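You operate a simulated robot arm through the tools that you are given. There is no shell and no other tool. Be economical: measure what you need, move in short steps, check, and stop when the job is done.

The job below is to be done with a simulated robot arm. You get a single attempt, and the scene is never put back.

TASK
Stand the packed coupling from the top of the packing table beside the white soak pad. It goes on the side that lies toward x -0.7, y +0.7 (a direction in the base frame), with about 3 cm between them.
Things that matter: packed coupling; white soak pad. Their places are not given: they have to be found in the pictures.

Only the result counts: the job must be done as asked and must still hold three seconds after the hand-in. Knocking over, shifting, dropping, spilling or breaking anything else fails it.

THE ROBOT
A 7-joint arm with a two-finger parallel gripper, fixed in place. Base frame: the origin is at the foot of the arm, x ahead of it, y to its left, z up; the work surface is at about z = 0. Lengths are in mm, angles in rad, forces in N, time in s.
With the tool pointing down near the work surface it reaches from about 240 to 620 mm from the base axis. Its first joint turns from -1.152 to 1.152 rad. Payload 2.6 kg.
The TCP is the grasp point between the finger pads, 30 mm short of the fingertips. In the tool frame z runs along the fingers and y along their closing line. The gripper opens to 94 mm. The fingers are 28 mm wide and 10 mm thick; the gripper's body (50 by 96 mm) begins 55 mm behind the TCP.
Orientation is told as [roll, pitch, yaw] about the base's x, y, z axes, in that order, counted from this pose: with the fingers straight down and closing along the base's y, the tool's x points along the base's -x, its y along +y and its z along -z.

THE INTERFACE
- The arm moves only by the tool send_rows. Its argument "deltas" is a list of rows, each a list of 6 numbers: the shift along the base's x, y, z in units of 30 mm (1.0 is 30 mm), then the turn, a rotation vector about the base's x, y, z in units of 6 degrees (1.0 is 6 degrees). In form: [[x, y, z, rx, ry, rz], ...]. A call has 1 to 8 rows; each row shifts and turns the commanded pose from where the row before left it. "jaw" is the finger opening in mm, from 0 to 94, set as the call begins (left out, the last holds). A call with a number of a shift or a turn outside -1 to 1 is refused whole. Rows are played at 5 a second. More than 50 mm and 0.15 rad between two rows, or a gripper value outside its range, and nothing of the call is played. A pose out of reach is approached as far as the arm can. The call stops where the force on the tool passes 40 N (or 10 N more than at its start, if that is more) or the arm is blocked; 0.2 s more then pass. Each finger travels about 72 mm/s and halts on what it meets, pressing with about 38 N; the grip force reading is that of the motor and also rises with nothing between the fingers. The clock runs only during rows and for 0.2 s after the last one: add rows that do not move to give the fingers time. It gives the time, the measured TCP pose, the force on the tool (base axes), the opening and the grip force at its end, in the units of the frame above (readings bear some noise), and new pictures: "show" is both (left out), scene, wrist or none.
- Cameras (640 x 400 px; columns grow to the right, rows downward): "scene" is fixed at [35.7, 427.5, 574]; the picture's right is [-0.80, -0.60, 0.00], its down [-0.29, 0.39, -0.87] and it looks along [0.52, -0.70, -0.49] (base axes); focal length 363 px, centre (320, 200). "wrist" rides on the gripper at [-37, 0, -58] in the tool frame; the picture's right is [0.00, -1.00, 0.00], its down [0.97, 0.00, -0.24] and it looks along [0.24, 0.00, 0.97] (tool axes); focal length 218 px, centre (320, 200).
- probe_pixels(camera, pixels): there is no depth. For up to 12 entries [column, row, z] of the newest picture of that camera ("zoom" is the newest enlarged one), the place [x, y] in the base frame at which the ray of that pixel passes the height z, good to about 2 mm. No time passes.
- enlarge(camera, box): a new picture of the part [left, top, right, bottom] of that camera's present view, enlarged. No time passes.
- job_done(): hands the job in; it is judged then, once.

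Keep the steps short. Do not move on a guess: measure, check each grasp and each placing, and mend mistakes. In all there are 60 turns and 120 pictures (those below and enlarged ones count). Leave the gripper open and the arm clear of the work at the hand-in unless told otherwise, and finish with a single line.

The tools are called after ">>>" as name(argument=value, ...) on one line, values as JSON. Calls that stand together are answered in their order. send_rows: Moves the arm, as the interface text tells. Its arguments: {"type":"object","properties":{"deltas":{"type":"array"},"jaw":{"type":"number"},"show":{"type":"string","enum":["both","scene","wrist","none"]}},"required":["deltas"]} The other tools are called the same way: probe_pixels (camera, pixels) gives the place at which the rays of pixels pass given heights; enlarge (camera, box) takes an enlarged picture of a part of a camera's view; job_done () hands the job in.

At the start:

```text
time: 0.0
tcp_pos: [370.6, -78.9, 321.6]
tool_rot: [0.0, 0.0, -0.001]
force: [0.2, 0.2, -0.1]
gripper_width: 94.1
gripper_force: 0.2
```

scene: 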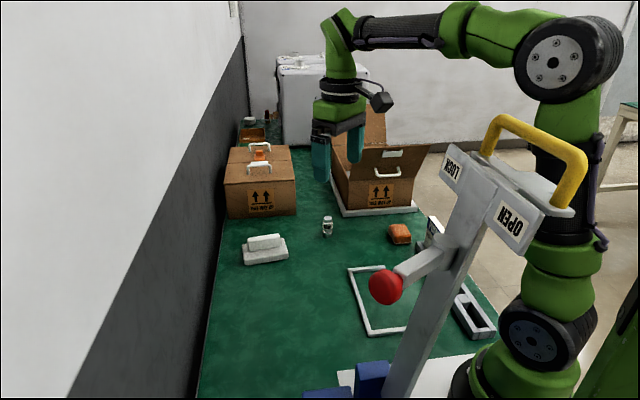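
wrist: 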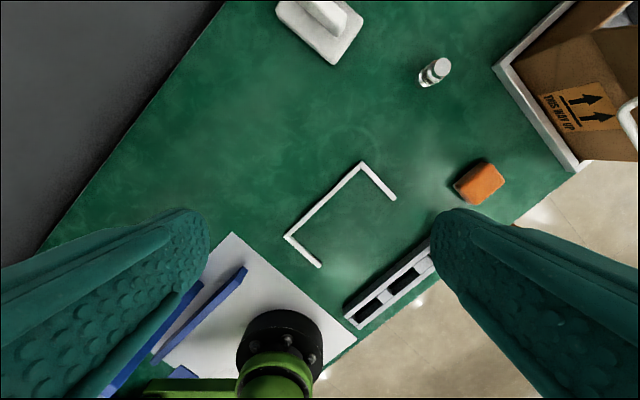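

I see a white stepped item at scene (265,250), an orange block at (400,234) and other items near the boxes. I will enlarge these areas to identify the coupling and the pad.

>>> enlarge(camera="scene", box=[210, 90, 450, 290])

>>> enlarge(camera="scene", box=[200, 220, 520, 400])

>>> enlarge(camera="wrist", box=[260, 0, 540, 220])

```text
2.00 times, centred on (330, 190) of scene
```

zoom: 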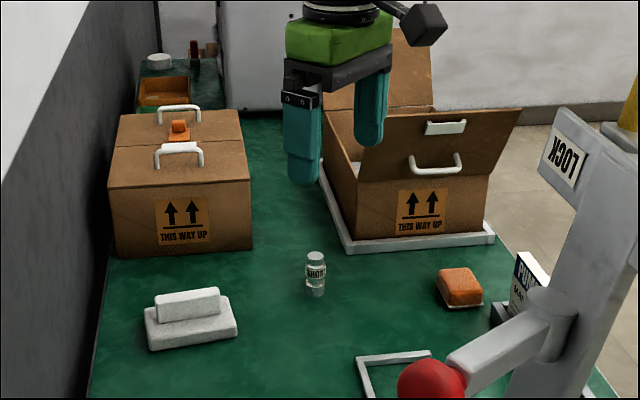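

```text
2.00 times, centred on (360, 310) of scene
```

zoom: 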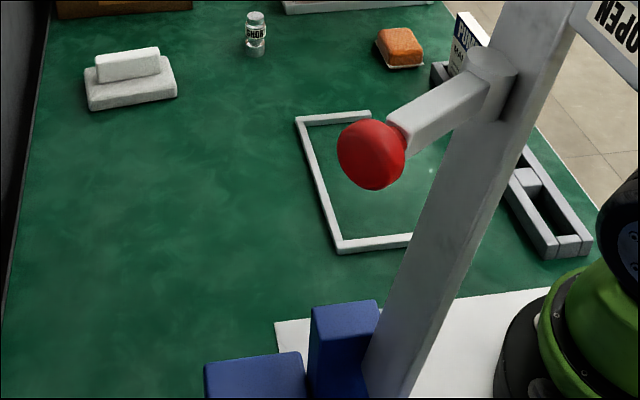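

```text
1.82 times, centred on (400, 110) of wrist
```

zoom: 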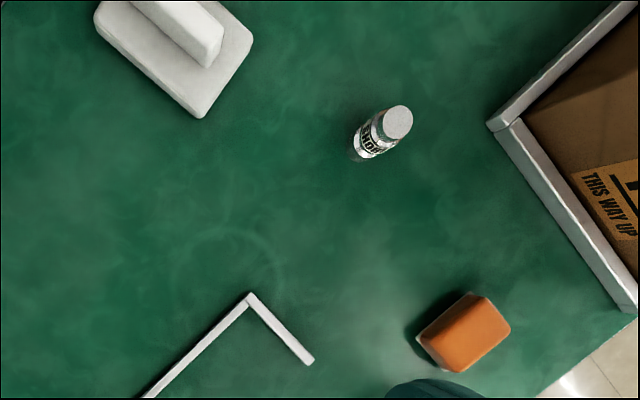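

I need closer looks at each candidate: the labelled jar, the orange block, the labelled carton, and the back area.

>>> enlarge(camera="scene", box=[300, 205, 364, 245])

>>> enlarge(camera="scene", box=[376, 205, 456, 255])

>>> enlarge(camera="scene", box=[220, 105, 316, 165])

>>> enlarge(camera="scene", box=[225, 222, 305, 272])

```text
10.00 times, centred on (332, 225) of scene
```

zoom: 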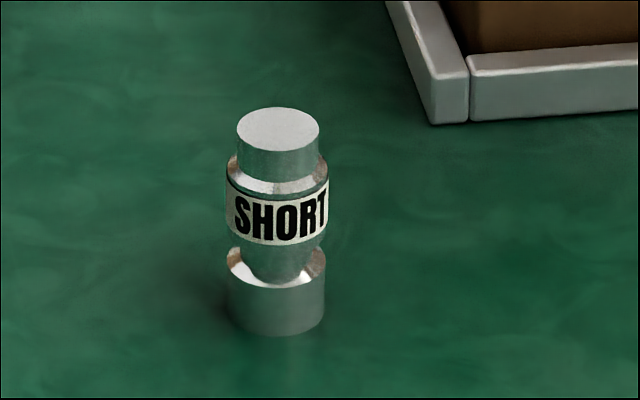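

```text
8.00 times, centred on (416, 230) of scene
```

zoom: 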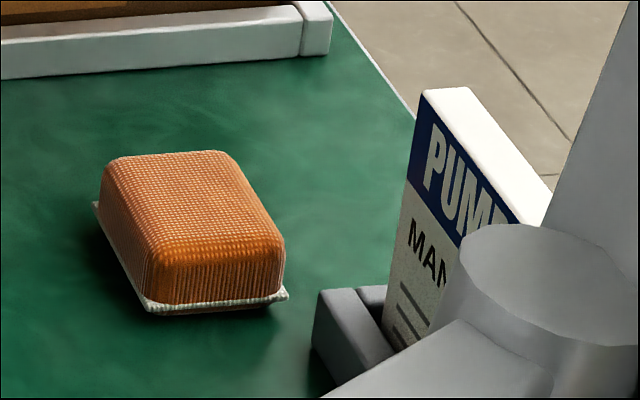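

```text
6.67 times, centred on (268, 135) of scene
```

zoom: 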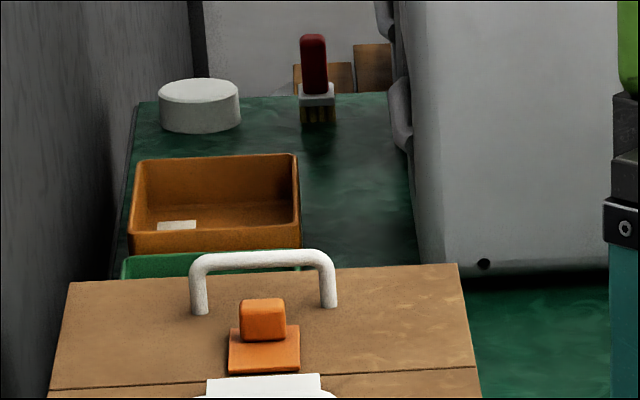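

```text
8.00 times, centred on (265, 247) of scene
```

zoom: 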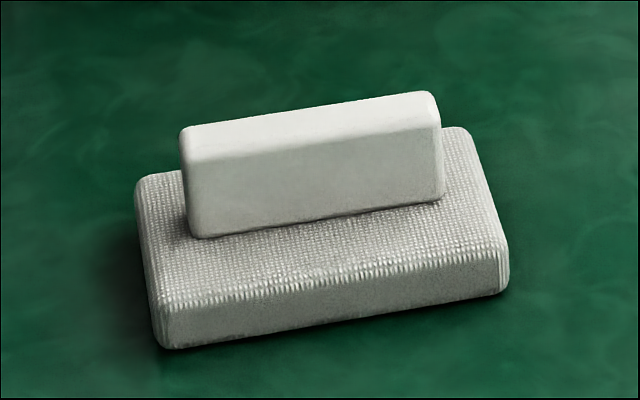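

The "SHORT" metal turned part at (327,226) may be a coupling, but the open carton may hold others. I'll get positions first, and look under the arm.

>>> probe_pixels(camera="scene", pixels=[[327, 236, 0], [400, 240, 0], [345, 214, 0], [416, 210, 0], [430, 150, 120], [345, 150, 120], [243, 264, 0], [288, 256, 0], [283, 238, 20], [243, 243, 20], [228, 217, 0], [295, 213, 0]])

>>> enlarge(camera="scene", box=[320, 90, 448, 170])

>>> enlarge(camera="wrist", box=[480, 0, 640, 100])

```text
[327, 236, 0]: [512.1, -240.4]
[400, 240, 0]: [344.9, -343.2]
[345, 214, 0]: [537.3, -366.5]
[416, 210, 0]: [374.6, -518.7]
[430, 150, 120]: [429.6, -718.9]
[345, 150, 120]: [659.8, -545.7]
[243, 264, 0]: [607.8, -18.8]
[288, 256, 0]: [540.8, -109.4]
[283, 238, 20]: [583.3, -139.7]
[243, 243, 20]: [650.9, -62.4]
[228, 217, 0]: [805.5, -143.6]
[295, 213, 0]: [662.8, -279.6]
```

```text
5.00 times, centred on (384, 130) of scene
```

zoom: 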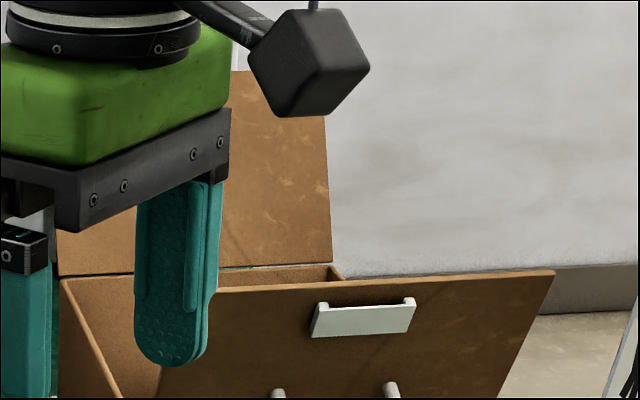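

```text
4.00 times, centred on (560, 50) of wrist
```

zoom: 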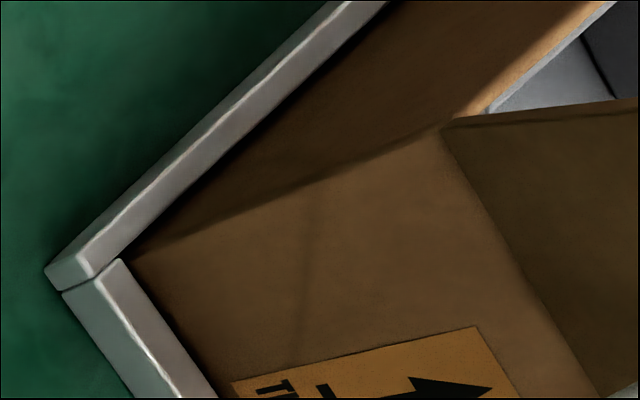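

The open carton looks out of reach. Before choosing, I'll check the rack, frame and near area for other couplings.

>>> enlarge(camera="wrist", box=[320, 220, 480, 320])

>>> enlarge(camera="scene", box=[400, 200, 528, 350])

>>> enlarge(camera="wrist", box=[400, 40, 528, 220])

```text
4.00 times, centred on (400, 270) of wrist
```

zoom: 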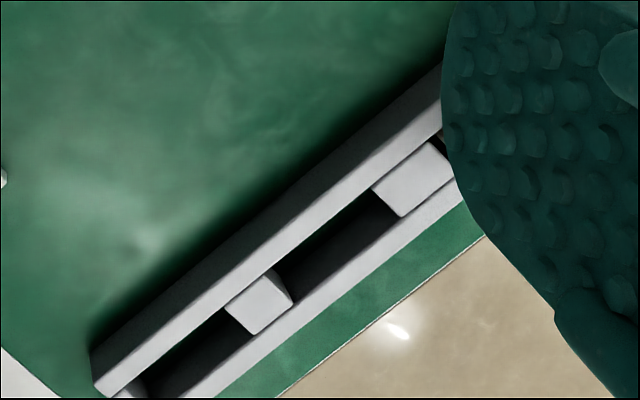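

```text
2.67 times, centred on (464, 275) of scene
```

zoom: 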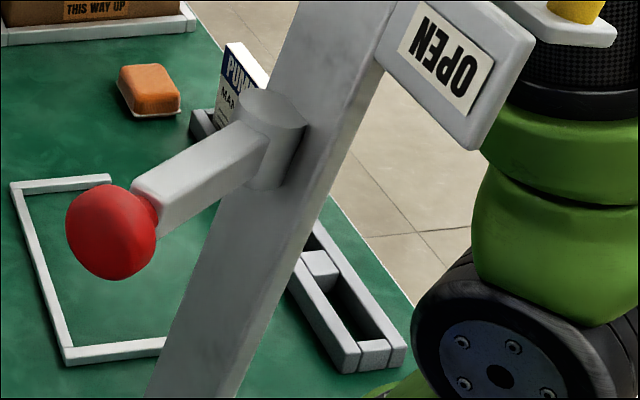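

```text
2.22 times, centred on (464, 130) of wrist
```

zoom: 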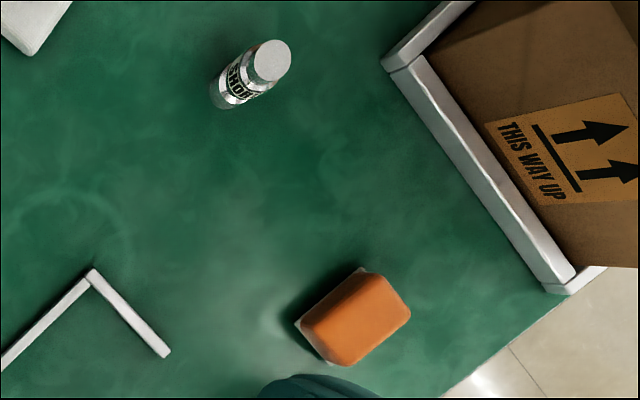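

No other coupling is visible, and the metal part marked SHORT is the only coupling-like object on the table top. The white textured pad is at about (595,-80). I'll move above the coupling at about z 245, turning the yaw −45° so the fingers close perpendicular to the placing direction, then re-measure.

>>> send_rows(deltas=[[0.5, -0.6, -0.32, 0, 0, -0.9375], [0.5, -0.6, -0.32, 0, 0, -0.9375], [0.5, -0.6, -0.32, 0, 0, -0.9375], [0.5, -0.6, -0.32, 0, 0, -0.9375], [0.5, -0.6, -0.32, 0, 0, -0.9375], [0.5, -0.6, -0.32, 0, 0, -0.9375], [0.5, -0.6, -0.32, 0, 0, -0.9375], [0.5, -0.6, -0.32, 0, 0, -0.9375]], jaw=94)

```text
time: 1.8
tcp_pos: [491.7, -222.3, 245.4]
tool_rot: [0.0, 0.0, -0.786]
force: [-0.9, -0.8, 0.2]
gripper_width: 93.8
gripper_force: 0.0
```

scene: 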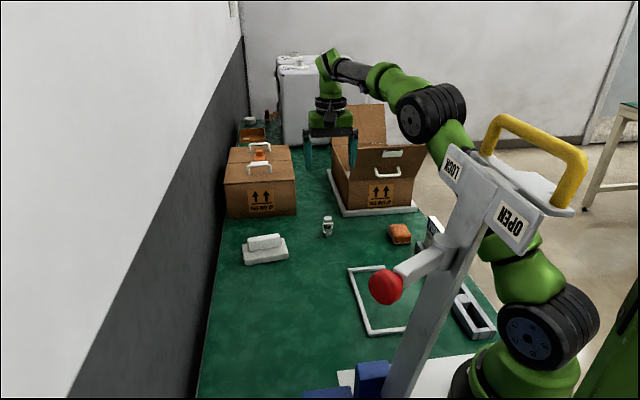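
wrist: 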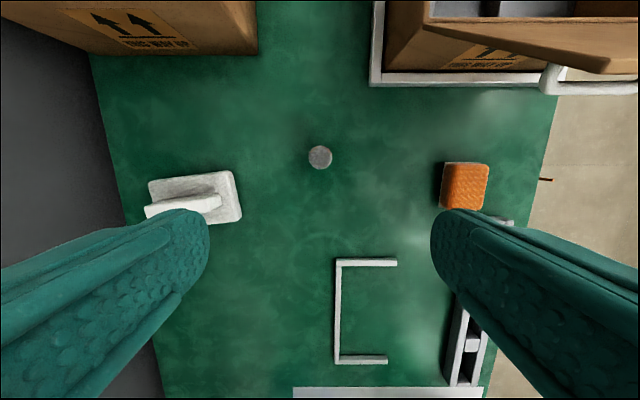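

Coupling top appears at wrist (320,157), the pad at (195,197). I'll enlarge and look inside the open carton.

>>> enlarge(camera="wrist", box=[360, 0, 640, 100])

>>> enlarge(camera="wrist", box=[280, 130, 360, 180])

>>> enlarge(camera="wrist", box=[130, 150, 258, 230])

>>> probe_pixels(camera="wrist", pixels=[[320, 157, 60], [308, 157, 60], [332, 157, 60], [320, 157, 0], [148, 183, 15], [236, 171, 15], [242, 221, 0], [236, 171, 0]])

```text
2.29 times, centred on (500, 50) of wrist
```

zoom: 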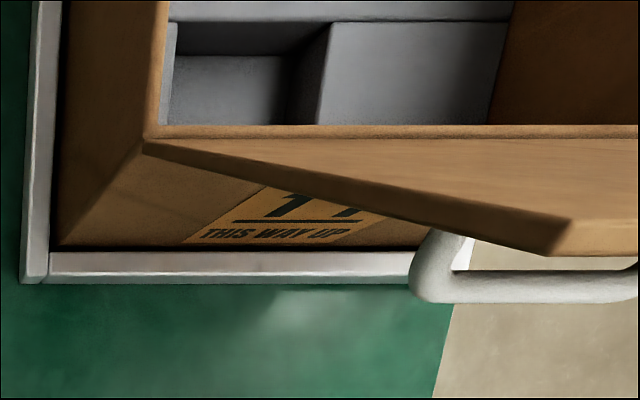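

```text
8.00 times, centred on (320, 155) of wrist
```

zoom: 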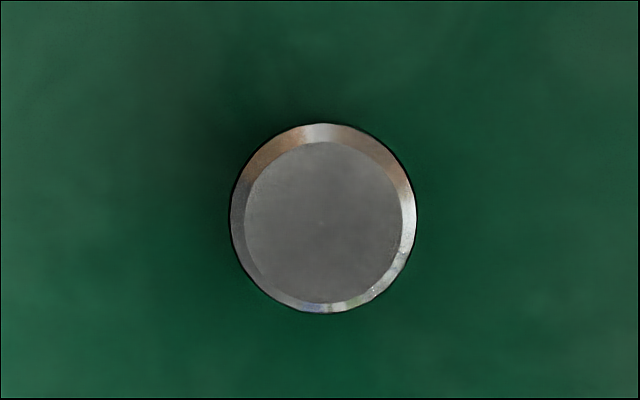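

```text
5.00 times, centred on (194, 190) of wrist
```

zoom: 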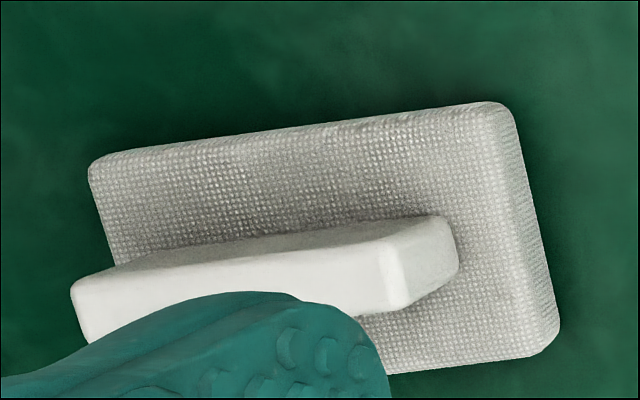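

```text
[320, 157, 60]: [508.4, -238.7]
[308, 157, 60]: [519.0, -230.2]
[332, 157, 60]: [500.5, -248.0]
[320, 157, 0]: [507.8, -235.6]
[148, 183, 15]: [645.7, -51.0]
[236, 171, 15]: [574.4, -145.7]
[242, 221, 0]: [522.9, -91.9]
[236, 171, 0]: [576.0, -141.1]
```

The carton insert shows only empty cells. Coupling axis ≈ (510,-239). The pad corners disagree by about 15 mm between views, so I'll hover over the pad for a clean measurement.

>>> send_rows(deltas=[[0.15, 0.9, 0, 0, 0, 0], [0.15, 0.9, 0, 0, 0, 0], [0.15, 0.9, 0, 0, 0, 0], [0.15, 0.9, 0, 0, 0, 0], [0.15, 0.9, 0, 0, 0, 0], [0.15, 0.9, 0, 0, 0, 0], [0, 0, 0, 0, 0, 0]], show="wrist")

```text
time: 3.4
tcp_pos: [517.0, -61.3, 245.2]
tool_rot: [0.0, 0.002, -0.783]
force: [-0.1, 0.2, -0.6]
gripper_width: 94.1
gripper_force: 0.1
```

wrist: 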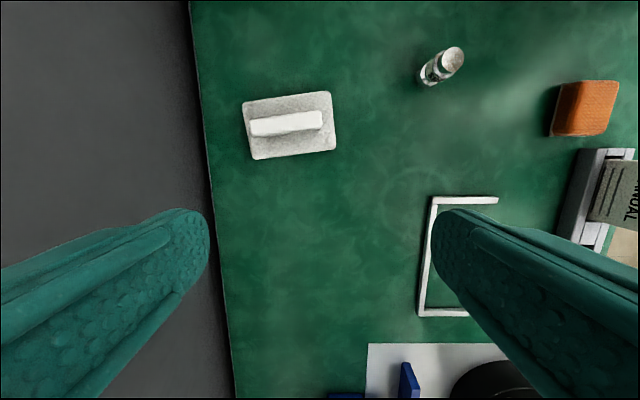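

Clear view of the pad now. I'll zoom in and measure its corners.

>>> enlarge(camera="wrist", box=[225, 80, 353, 170])

```text
4.44 times, centred on (289, 125) of wrist
```

zoom: 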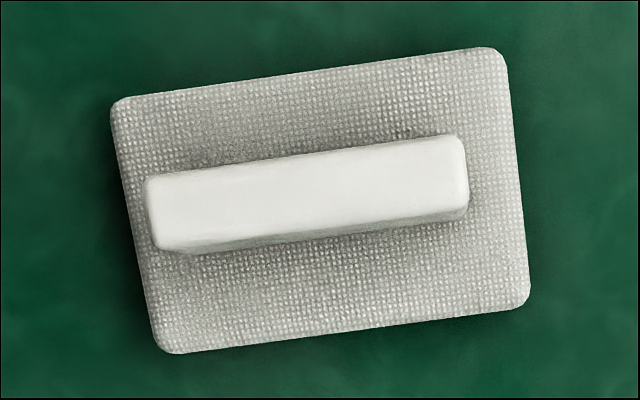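

>>> probe_pixels(camera="zoom", pixels=[[110, 98, 15], [503, 45, 15], [532, 306, 15], [162, 356, 15], [345, 330, 15], [345, 330, 0], [345, 330, 20], [220, 348, 15], [470, 314, 15]])

>>> probe_pixels(camera="scene", pixels=[[245, 265.5, 0], [288.5, 258, 0], [243, 247, 15], [245, 261, 15], [288.5, 253, 15], [266.8, 262, 0], [266.8, 257, 15], [283.5, 238, 15]])

```text
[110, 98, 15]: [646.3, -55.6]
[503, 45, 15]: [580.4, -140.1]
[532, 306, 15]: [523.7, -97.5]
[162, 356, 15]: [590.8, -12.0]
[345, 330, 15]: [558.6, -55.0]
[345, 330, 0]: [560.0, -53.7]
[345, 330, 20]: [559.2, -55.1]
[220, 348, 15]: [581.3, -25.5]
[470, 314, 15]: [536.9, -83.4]
```

```text
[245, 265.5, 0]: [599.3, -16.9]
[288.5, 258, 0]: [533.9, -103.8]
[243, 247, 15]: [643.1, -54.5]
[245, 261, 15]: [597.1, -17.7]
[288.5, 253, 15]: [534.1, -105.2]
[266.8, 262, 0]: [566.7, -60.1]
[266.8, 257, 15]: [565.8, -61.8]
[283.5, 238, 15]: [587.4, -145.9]
```

Pad centre ≈ (587,-78), with its near edge about 35 mm from centre facing (-0.79,0.62). The coupling's target axis is (531,-22), and its diameter is about 27 mm. Now I go back above the coupling at (510,-239) and descend to z ≈ 150 to check.

>>> send_rows(deltas=[[-0.04, -0.987, 0, 0, 0, 0], [-0.04, -0.987, 0, 0, 0, 0], [-0.04, -0.987, 0, 0, 0, 0], [-0.04, -0.987, -0.5, 0, 0, 0], [-0.04, -0.987, -0.9, 0, 0, 0], [-0.04, -0.987, -0.9, 0, 0, 0], [0, 0, -0.87, 0, 0, 0], [0, 0, 0, 0, 0, 0]])

```text
time: 5.2
tcp_pos: [511.6, -237.3, 150.0]
tool_rot: [0.0, -0.001, -0.784]
force: [0.3, 0.7, -0.7]
gripper_width: 94.1
gripper_force: 0.0
```

scene: 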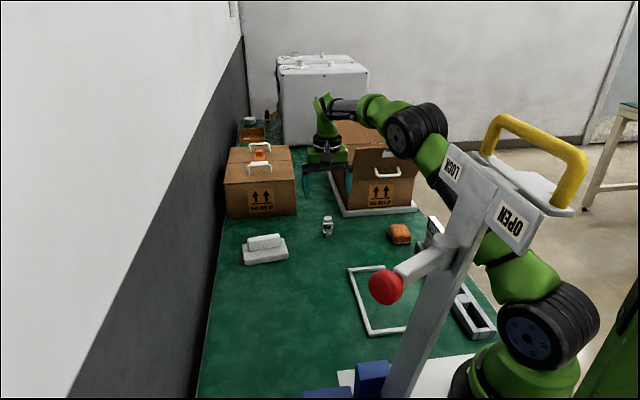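
wrist: 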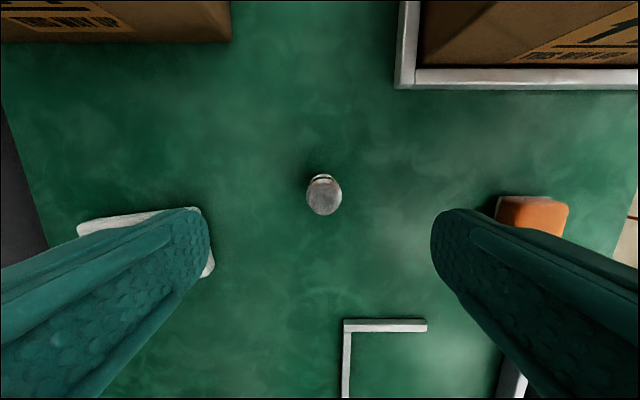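

The coupling top is at wrist (324,195). I'll check its position and height from this view.

>>> enlarge(camera="wrist", box=[292, 165, 356, 225])

>>> probe_pixels(camera="wrist", pixels=[[324, 196, 50], [324, 196, 60], [324, 196, 70], [321, 176, 0], [321, 176, 45]])

>>> probe_pixels(camera="scene", pixels=[[327.8, 218, 50], [327.8, 218, 60], [327.8, 218, 70], [327.5, 236, 0]])

```text
6.67 times, centred on (324, 195) of wrist
```

zoom: 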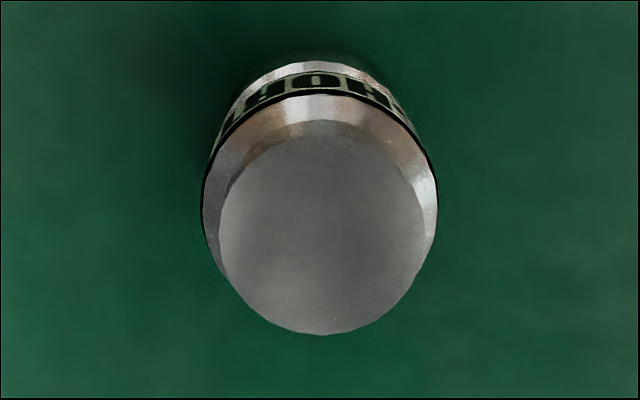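

```text
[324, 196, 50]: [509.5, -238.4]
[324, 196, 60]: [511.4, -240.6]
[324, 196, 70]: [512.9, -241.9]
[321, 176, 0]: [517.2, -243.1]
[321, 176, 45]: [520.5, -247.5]
```

```text
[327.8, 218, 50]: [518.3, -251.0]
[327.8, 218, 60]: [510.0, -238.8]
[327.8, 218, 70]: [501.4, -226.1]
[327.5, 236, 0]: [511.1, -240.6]
```

Both views agree: axis (511,-240), about 59 mm tall. I'll descend to TCP z 38 (tips about 8 mm above the table).

>>> send_rows(deltas=[[0, -0.08, -0.75, 0, 0, 0], [0, 0, -0.75, 0, 0, 0], [0, 0, -0.75, 0, 0, 0], [0, 0, -0.75, 0, 0, 0], [0, 0, -0.73, 0, 0, 0], [0, 0, 0, 0, 0, 0]])

```text
time: 6.6
tcp_pos: [515.1, -240.0, 38.4]
tool_rot: [-0.001, 0.001, -0.783]
force: [0.1, 0.2, -0.1]
gripper_width: 93.9
gripper_force: 0.0
```

scene: 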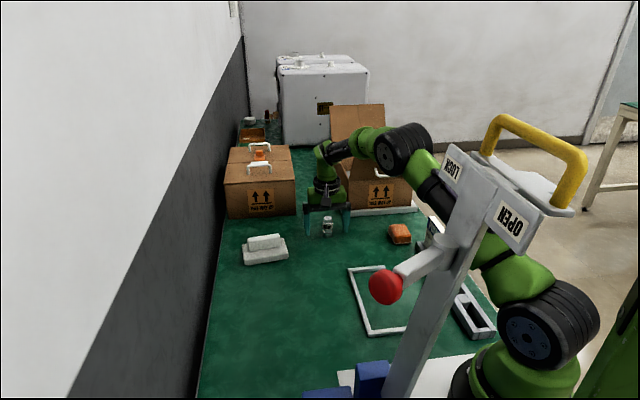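
wrist: 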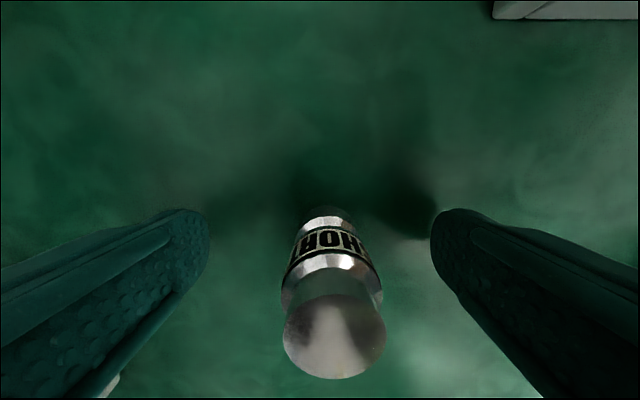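

The coupling stands between the fingers. I'll check its along-finger offset before closing.

>>> probe_pixels(camera="wrist", pixels=[[335, 336, 59], [283, 336, 59], [386, 336, 59], [335, 296, 59], [335, 379, 59]])

```text
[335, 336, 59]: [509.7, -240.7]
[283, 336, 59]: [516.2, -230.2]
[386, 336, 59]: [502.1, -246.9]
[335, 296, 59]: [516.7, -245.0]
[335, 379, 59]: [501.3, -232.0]
```

Centre ≈ (509.7,-239.7), so I'll nudge 3.5 mm in −x and close, with waiting rows.

>>> send_rows(deltas=[[-0.12, 0, 0, 0, 0, 0], [0, 0, 0, 0, 0, 0]], show="none")

>>> send_rows(deltas=[[0, 0, 0, 0, 0, 0], [0, 0, 0, 0, 0, 0], [0, 0, 0, 0, 0, 0], [0, 0, 0, 0, 0, 0], [0, 0, 0, 0, 0, 0], [0, 0, 0, 0, 0, 0]], jaw=15)

```text
time: 7.2
tcp_pos: [509.5, -240.2, 38.8]
tool_rot: [0.001, 0.0, -0.783]
force: [-0.2, 0.0, -0.5]
gripper_width: 93.9
gripper_force: 0.1
```

```text
time: 8.6
tcp_pos: [508.4, -239.7, 38.1]
tool_rot: [0.0, -0.002, -0.785]
force: [-1.0, 0.4, 2.3]
gripper_width: 25.9
gripper_force: 37.9
```

scene: 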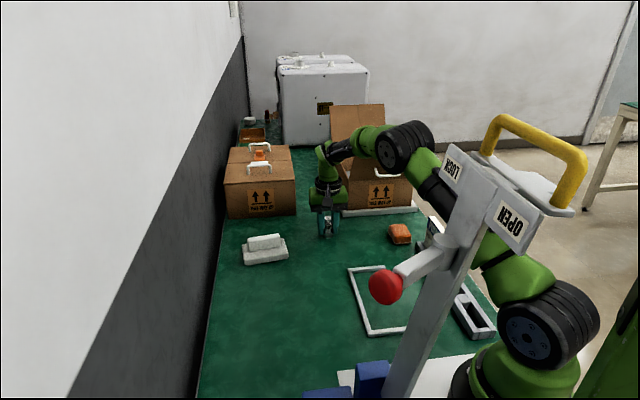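
wrist: 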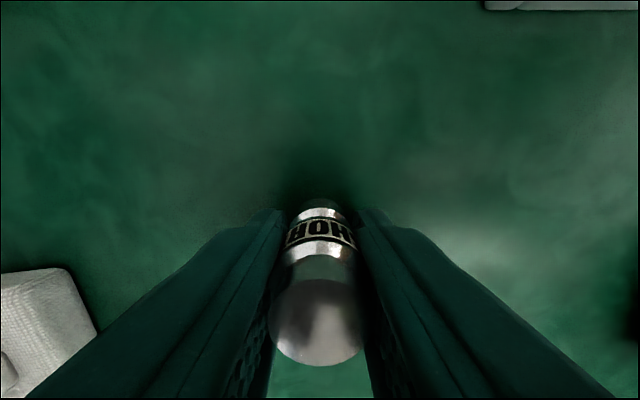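

Gripped at 26 mm width and 38 N. I'll lift gently to z ≈ 130 and check.

>>> send_rows(deltas=[[0, 0, 0.3, 0, 0, 0], [0, 0, 0.6, 0, 0, 0], [0, 0, 0.7, 0, 0, 0], [0, 0, 0.7, 0, 0, 0], [0, 0, 0.7, 0, 0, 0], [0, 0, 0, 0, 0, 0]])

```text
time: 10.0
tcp_pos: [507.7, -237.4, 129.3]
tool_rot: [0.0, 0.0, -0.783]
force: [0.0, -0.1, -1.4]
gripper_width: 26.0
gripper_force: 37.8
```

scene: 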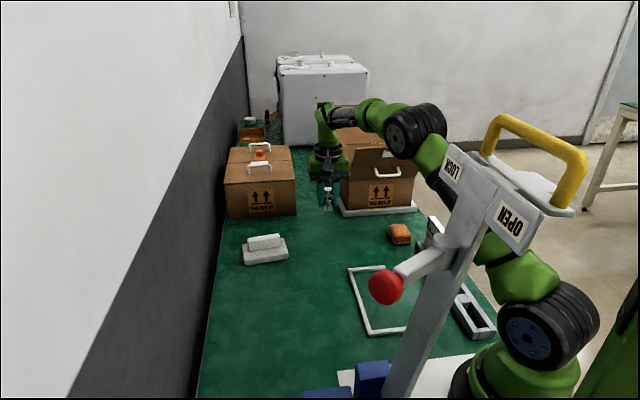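
wrist: 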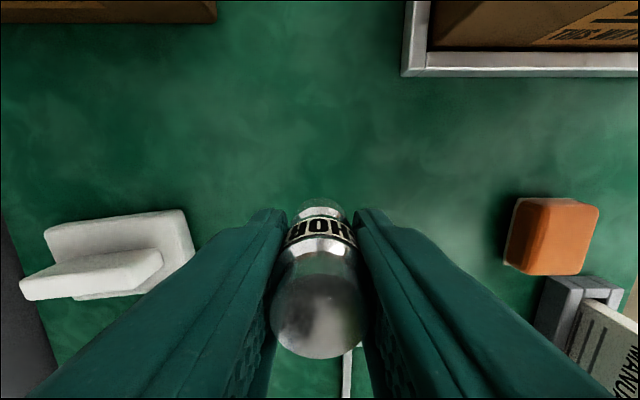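

The coupling is held upright and lifted. I'll carry it at z 130 to (531,-22). Its bottom stays above 90 mm, clear of the pad.

>>> send_rows(deltas=[[0.094, 0.9, 0, 0, 0, 0], [0.094, 0.9, 0, 0, 0, 0], [0.094, 0.9, 0, 0, 0, 0], [0.094, 0.9, 0, 0, 0, 0], [0.094, 0.9, 0, 0, 0, 0], [0.094, 0.9, 0, 0, 0, 0], [0.094, 0.9, 0, 0, 0, 0], [0.094, 0.9, 0, 0, 0, 0]], show="none")

>>> send_rows(deltas=[[0, 0, 0, 0, 0, 0]])

```text
time: 11.8
tcp_pos: [530.2, -21.9, 126.5]
tool_rot: [0.002, -0.001, -0.783]
force: [-1.1, 0.3, -0.9]
gripper_width: 26.1
gripper_force: 37.6
```

```text
time: 12.2
tcp_pos: [529.9, -21.8, 126.2]
tool_rot: [-0.001, 0.001, -0.784]
force: [-0.3, 0.1, -1.3]
gripper_width: 25.8
gripper_force: 38.3
```

scene: 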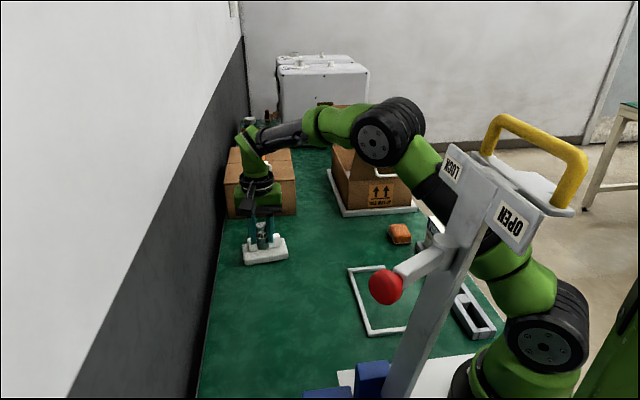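
wrist: 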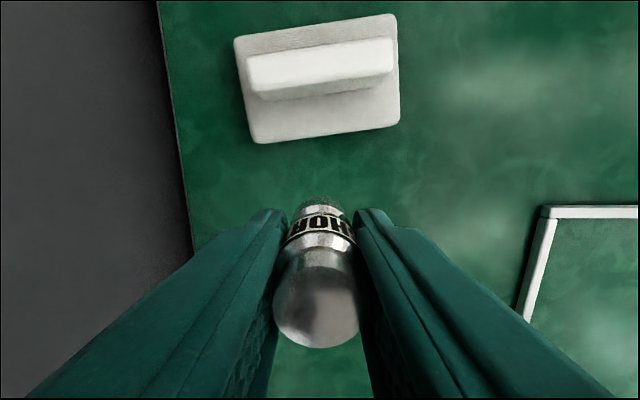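

The pad's near edge is straight ahead at rows about 125–143. I'll measure it again from here.

>>> probe_pixels(camera="wrist", pixels=[[252, 144, 0], [400, 125, 0], [320, 135, 0], [320, 134, 15], [235, 38, 15], [394, 14, 15], [326, 85, 15]])

```text
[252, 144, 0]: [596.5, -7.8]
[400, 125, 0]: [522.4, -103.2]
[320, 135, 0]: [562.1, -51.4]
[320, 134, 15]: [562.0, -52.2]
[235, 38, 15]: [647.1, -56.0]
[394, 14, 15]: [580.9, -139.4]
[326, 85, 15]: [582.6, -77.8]
```

The edge is 43 mm from the tool axis, so the gap will be about 30 mm, in the exact direction asked. I'll descend to just above the table.

>>> send_rows(deltas=[[0, 0, -0.7, 0, 0, 0], [0, 0, -0.7, 0, 0, 0], [0, 0, -0.7, 0, 0, 0], [0, 0, -0.4, 0, 0, 0], [0, 0, -0.2, 0, 0, 0], [0, 0, 0, 0, 0, 0]], show="wrist")

```text
time: 13.6
tcp_pos: [529.9, -23.0, 46.1]
tool_rot: [-0.001, -0.001, -0.783]
force: [1.3, -0.9, -1.5]
gripper_width: 25.7
gripper_force: 37.2
```

wrist: 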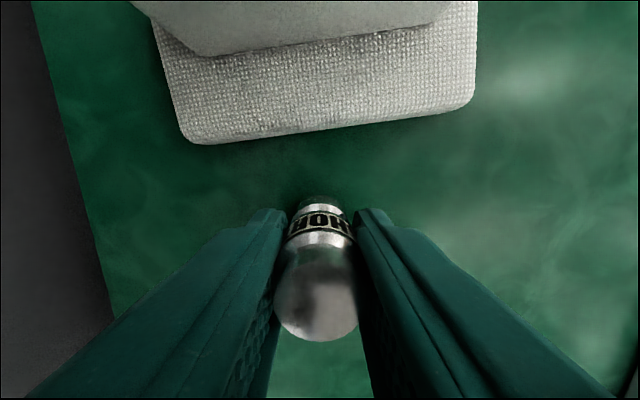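

About 7–8 mm to go. I'll lower in small steps and watch the force.

>>> send_rows(deltas=[[0, 0, -0.1, 0, 0, 0], [0, 0, -0.07, 0, 0, 0], [0, 0, -0.04, 0, 0, 0], [0, 0, 0, 0, 0, 0]], show="none")

```text
time: 14.6
tcp_pos: [531.3, -24.2, 43.4]
tool_rot: [0.004, -0.004, -0.784]
force: [-5.2, -0.6, 21.1]
gripper_width: 25.6
gripper_force: 37.8
```

Contact: 21 N at z 43, so the coupling probably sat slightly lower in the grip. I'll ease up about 2 mm to relieve the press and look.

>>> send_rows(deltas=[[0, 0, 0.06, 0, 0, 0], [0, 0, 0, 0, 0, 0]])

>>> enlarge(camera="scene", box=[215, 200, 311, 280])

```text
time: 15.2
tcp_pos: [529.7, -23.2, 41.7]
tool_rot: [0.0, 0.001, -0.784]
force: [2.1, -1.2, 8.0]
gripper_width: 25.7
gripper_force: 38.7
```

scene: 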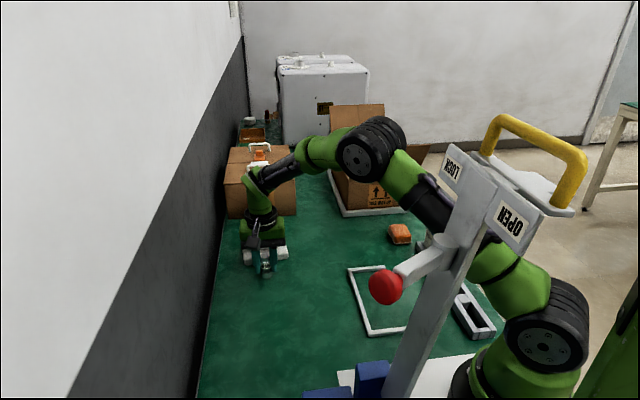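
wrist: 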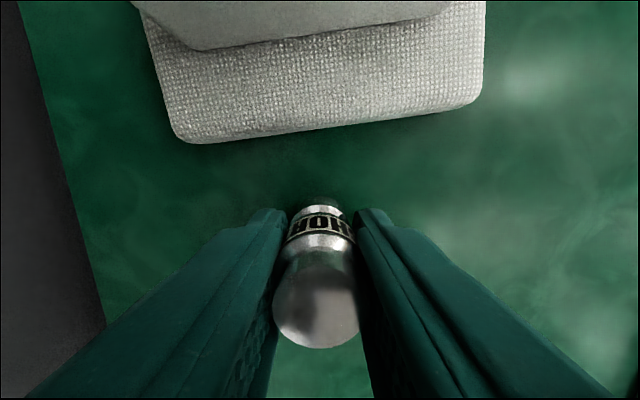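

```text
5.00 times, centred on (263, 240) of scene
```

zoom: 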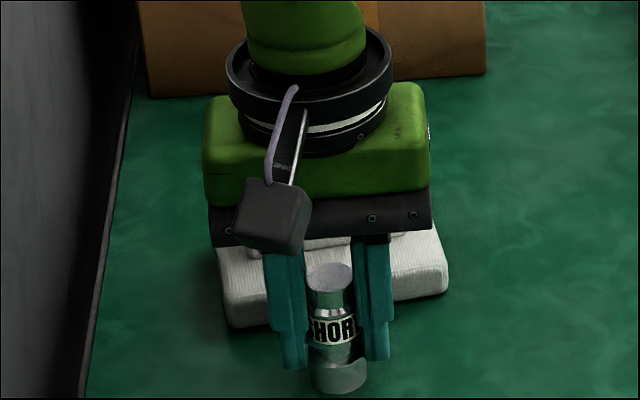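

The coupling's base is on the table, upright, with a light press of 8 N. I'll open the fingers to 60 mm and wait.

>>> send_rows(deltas=[[0, 0, 0, 0, 0, 0], [0, 0, 0, 0, 0, 0], [0, 0, 0, 0, 0, 0], [0, 0, 0, 0, 0, 0]], jaw=70)

```text
time: 16.2
tcp_pos: [529.3, -23.1, 42.2]
tool_rot: [0.0, 0.0, -0.783]
force: [-0.6, -0.1, 0.1]
gripper_width: 69.8
gripper_force: 0.0
```

scene: 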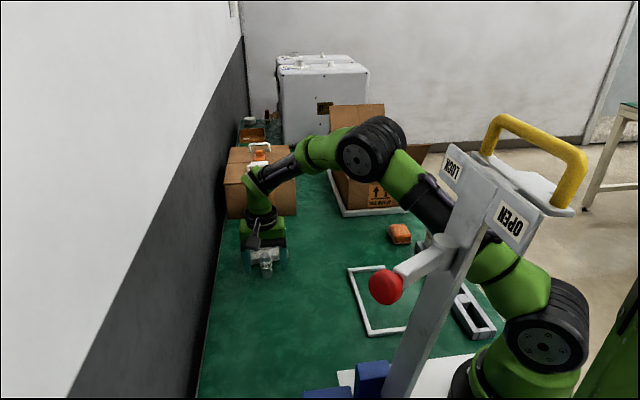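
wrist: 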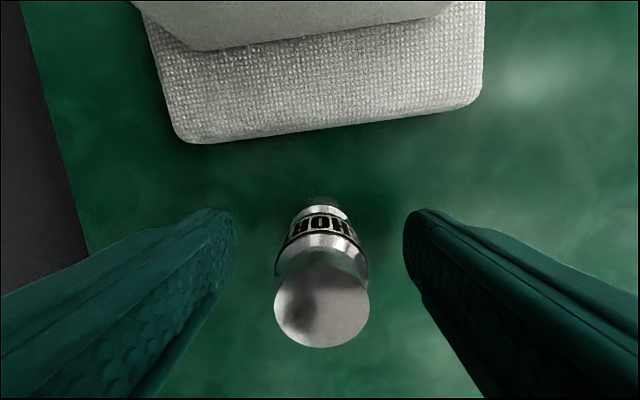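

Released, and it stands upright with clearance on both sides. I'll rise straight up and check.

>>> send_rows(deltas=[[0, 0, 0.5, 0, 0, 0], [0, 0, 0.8, 0, 0, 0], [0, 0, 0.9, 0, 0, 0], [0, 0, 0.9, 0, 0, 0], [0, 0, 0.9, 0, 0, 0], [-0.5, 0, 0.9, 0, 0, 0], [-0.9, 0, 0.9, 0, 0, 0], [-0.9, 0, 0, 0, 0, 0]])

>>> enlarge(camera="scene", box=[215, 220, 311, 290])

```text
time: 18.0
tcp_pos: [458.8, -22.4, 214.2]
tool_rot: [0.0, -0.001, -0.784]
force: [0.6, -0.5, 0.9]
gripper_width: 70.2
gripper_force: 0.0
```

scene: 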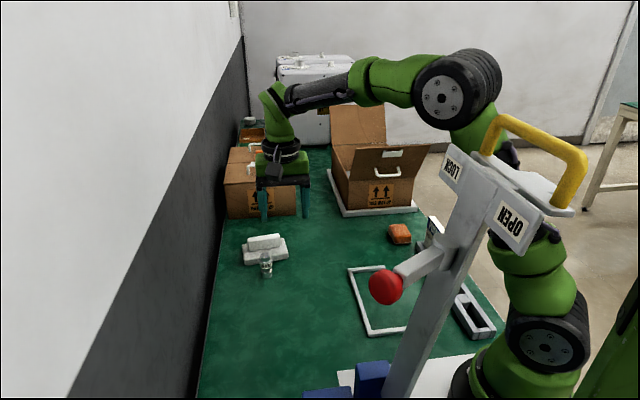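
wrist: 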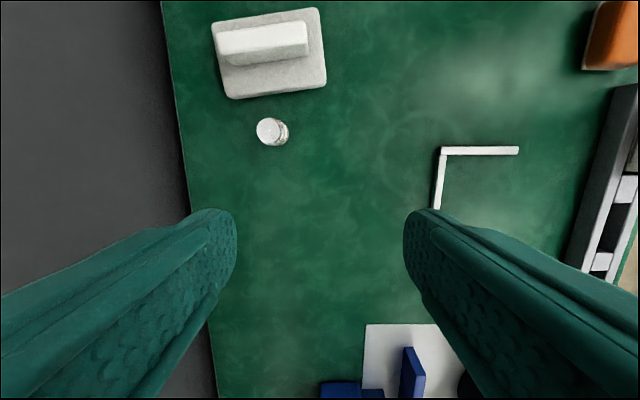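

```text
5.71 times, centred on (263, 255) of scene
```

zoom: 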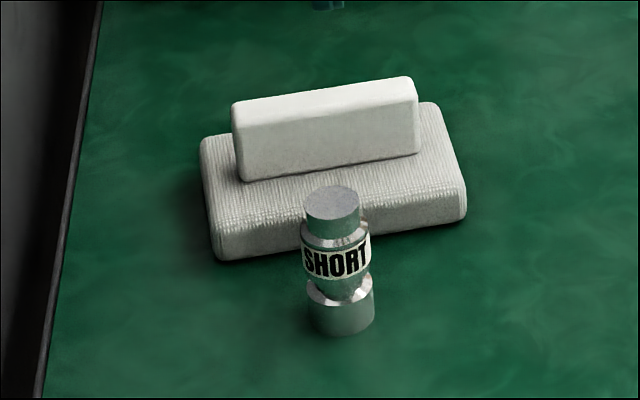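

It stands upright and the pad is unmoved. One last check of the gap.

>>> probe_pixels(camera="zoom", pixels=[[342, 318, 0], [332, 203, 59], [216, 262, 0], [467, 218, 0], [342, 239, 0]])

>>> probe_pixels(camera="wrist", pixels=[[270, 132, 59], [277, 92, 0], [228, 99, 0], [326, 86, 0]])

```text
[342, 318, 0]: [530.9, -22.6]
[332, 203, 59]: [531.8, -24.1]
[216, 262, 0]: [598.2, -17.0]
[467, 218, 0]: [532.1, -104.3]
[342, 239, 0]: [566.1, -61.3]
```

```text
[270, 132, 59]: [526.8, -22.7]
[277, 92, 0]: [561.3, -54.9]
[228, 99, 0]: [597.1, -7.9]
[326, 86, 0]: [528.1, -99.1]
```

The coupling is at (530,-23) and the gap is about 31 mm on the requested side. The arm is clear and the gripper open, so I'm handing in.

>>> job_done()

```text
The job is handed in.
```

I stood the coupling marked SHORT, which I took to be the packed coupling, upright beside the white soak pad on its (-0.7, +0.7) side with a gap of about 31 mm; nothing else was touched, the gripper is open and the arm is clear.
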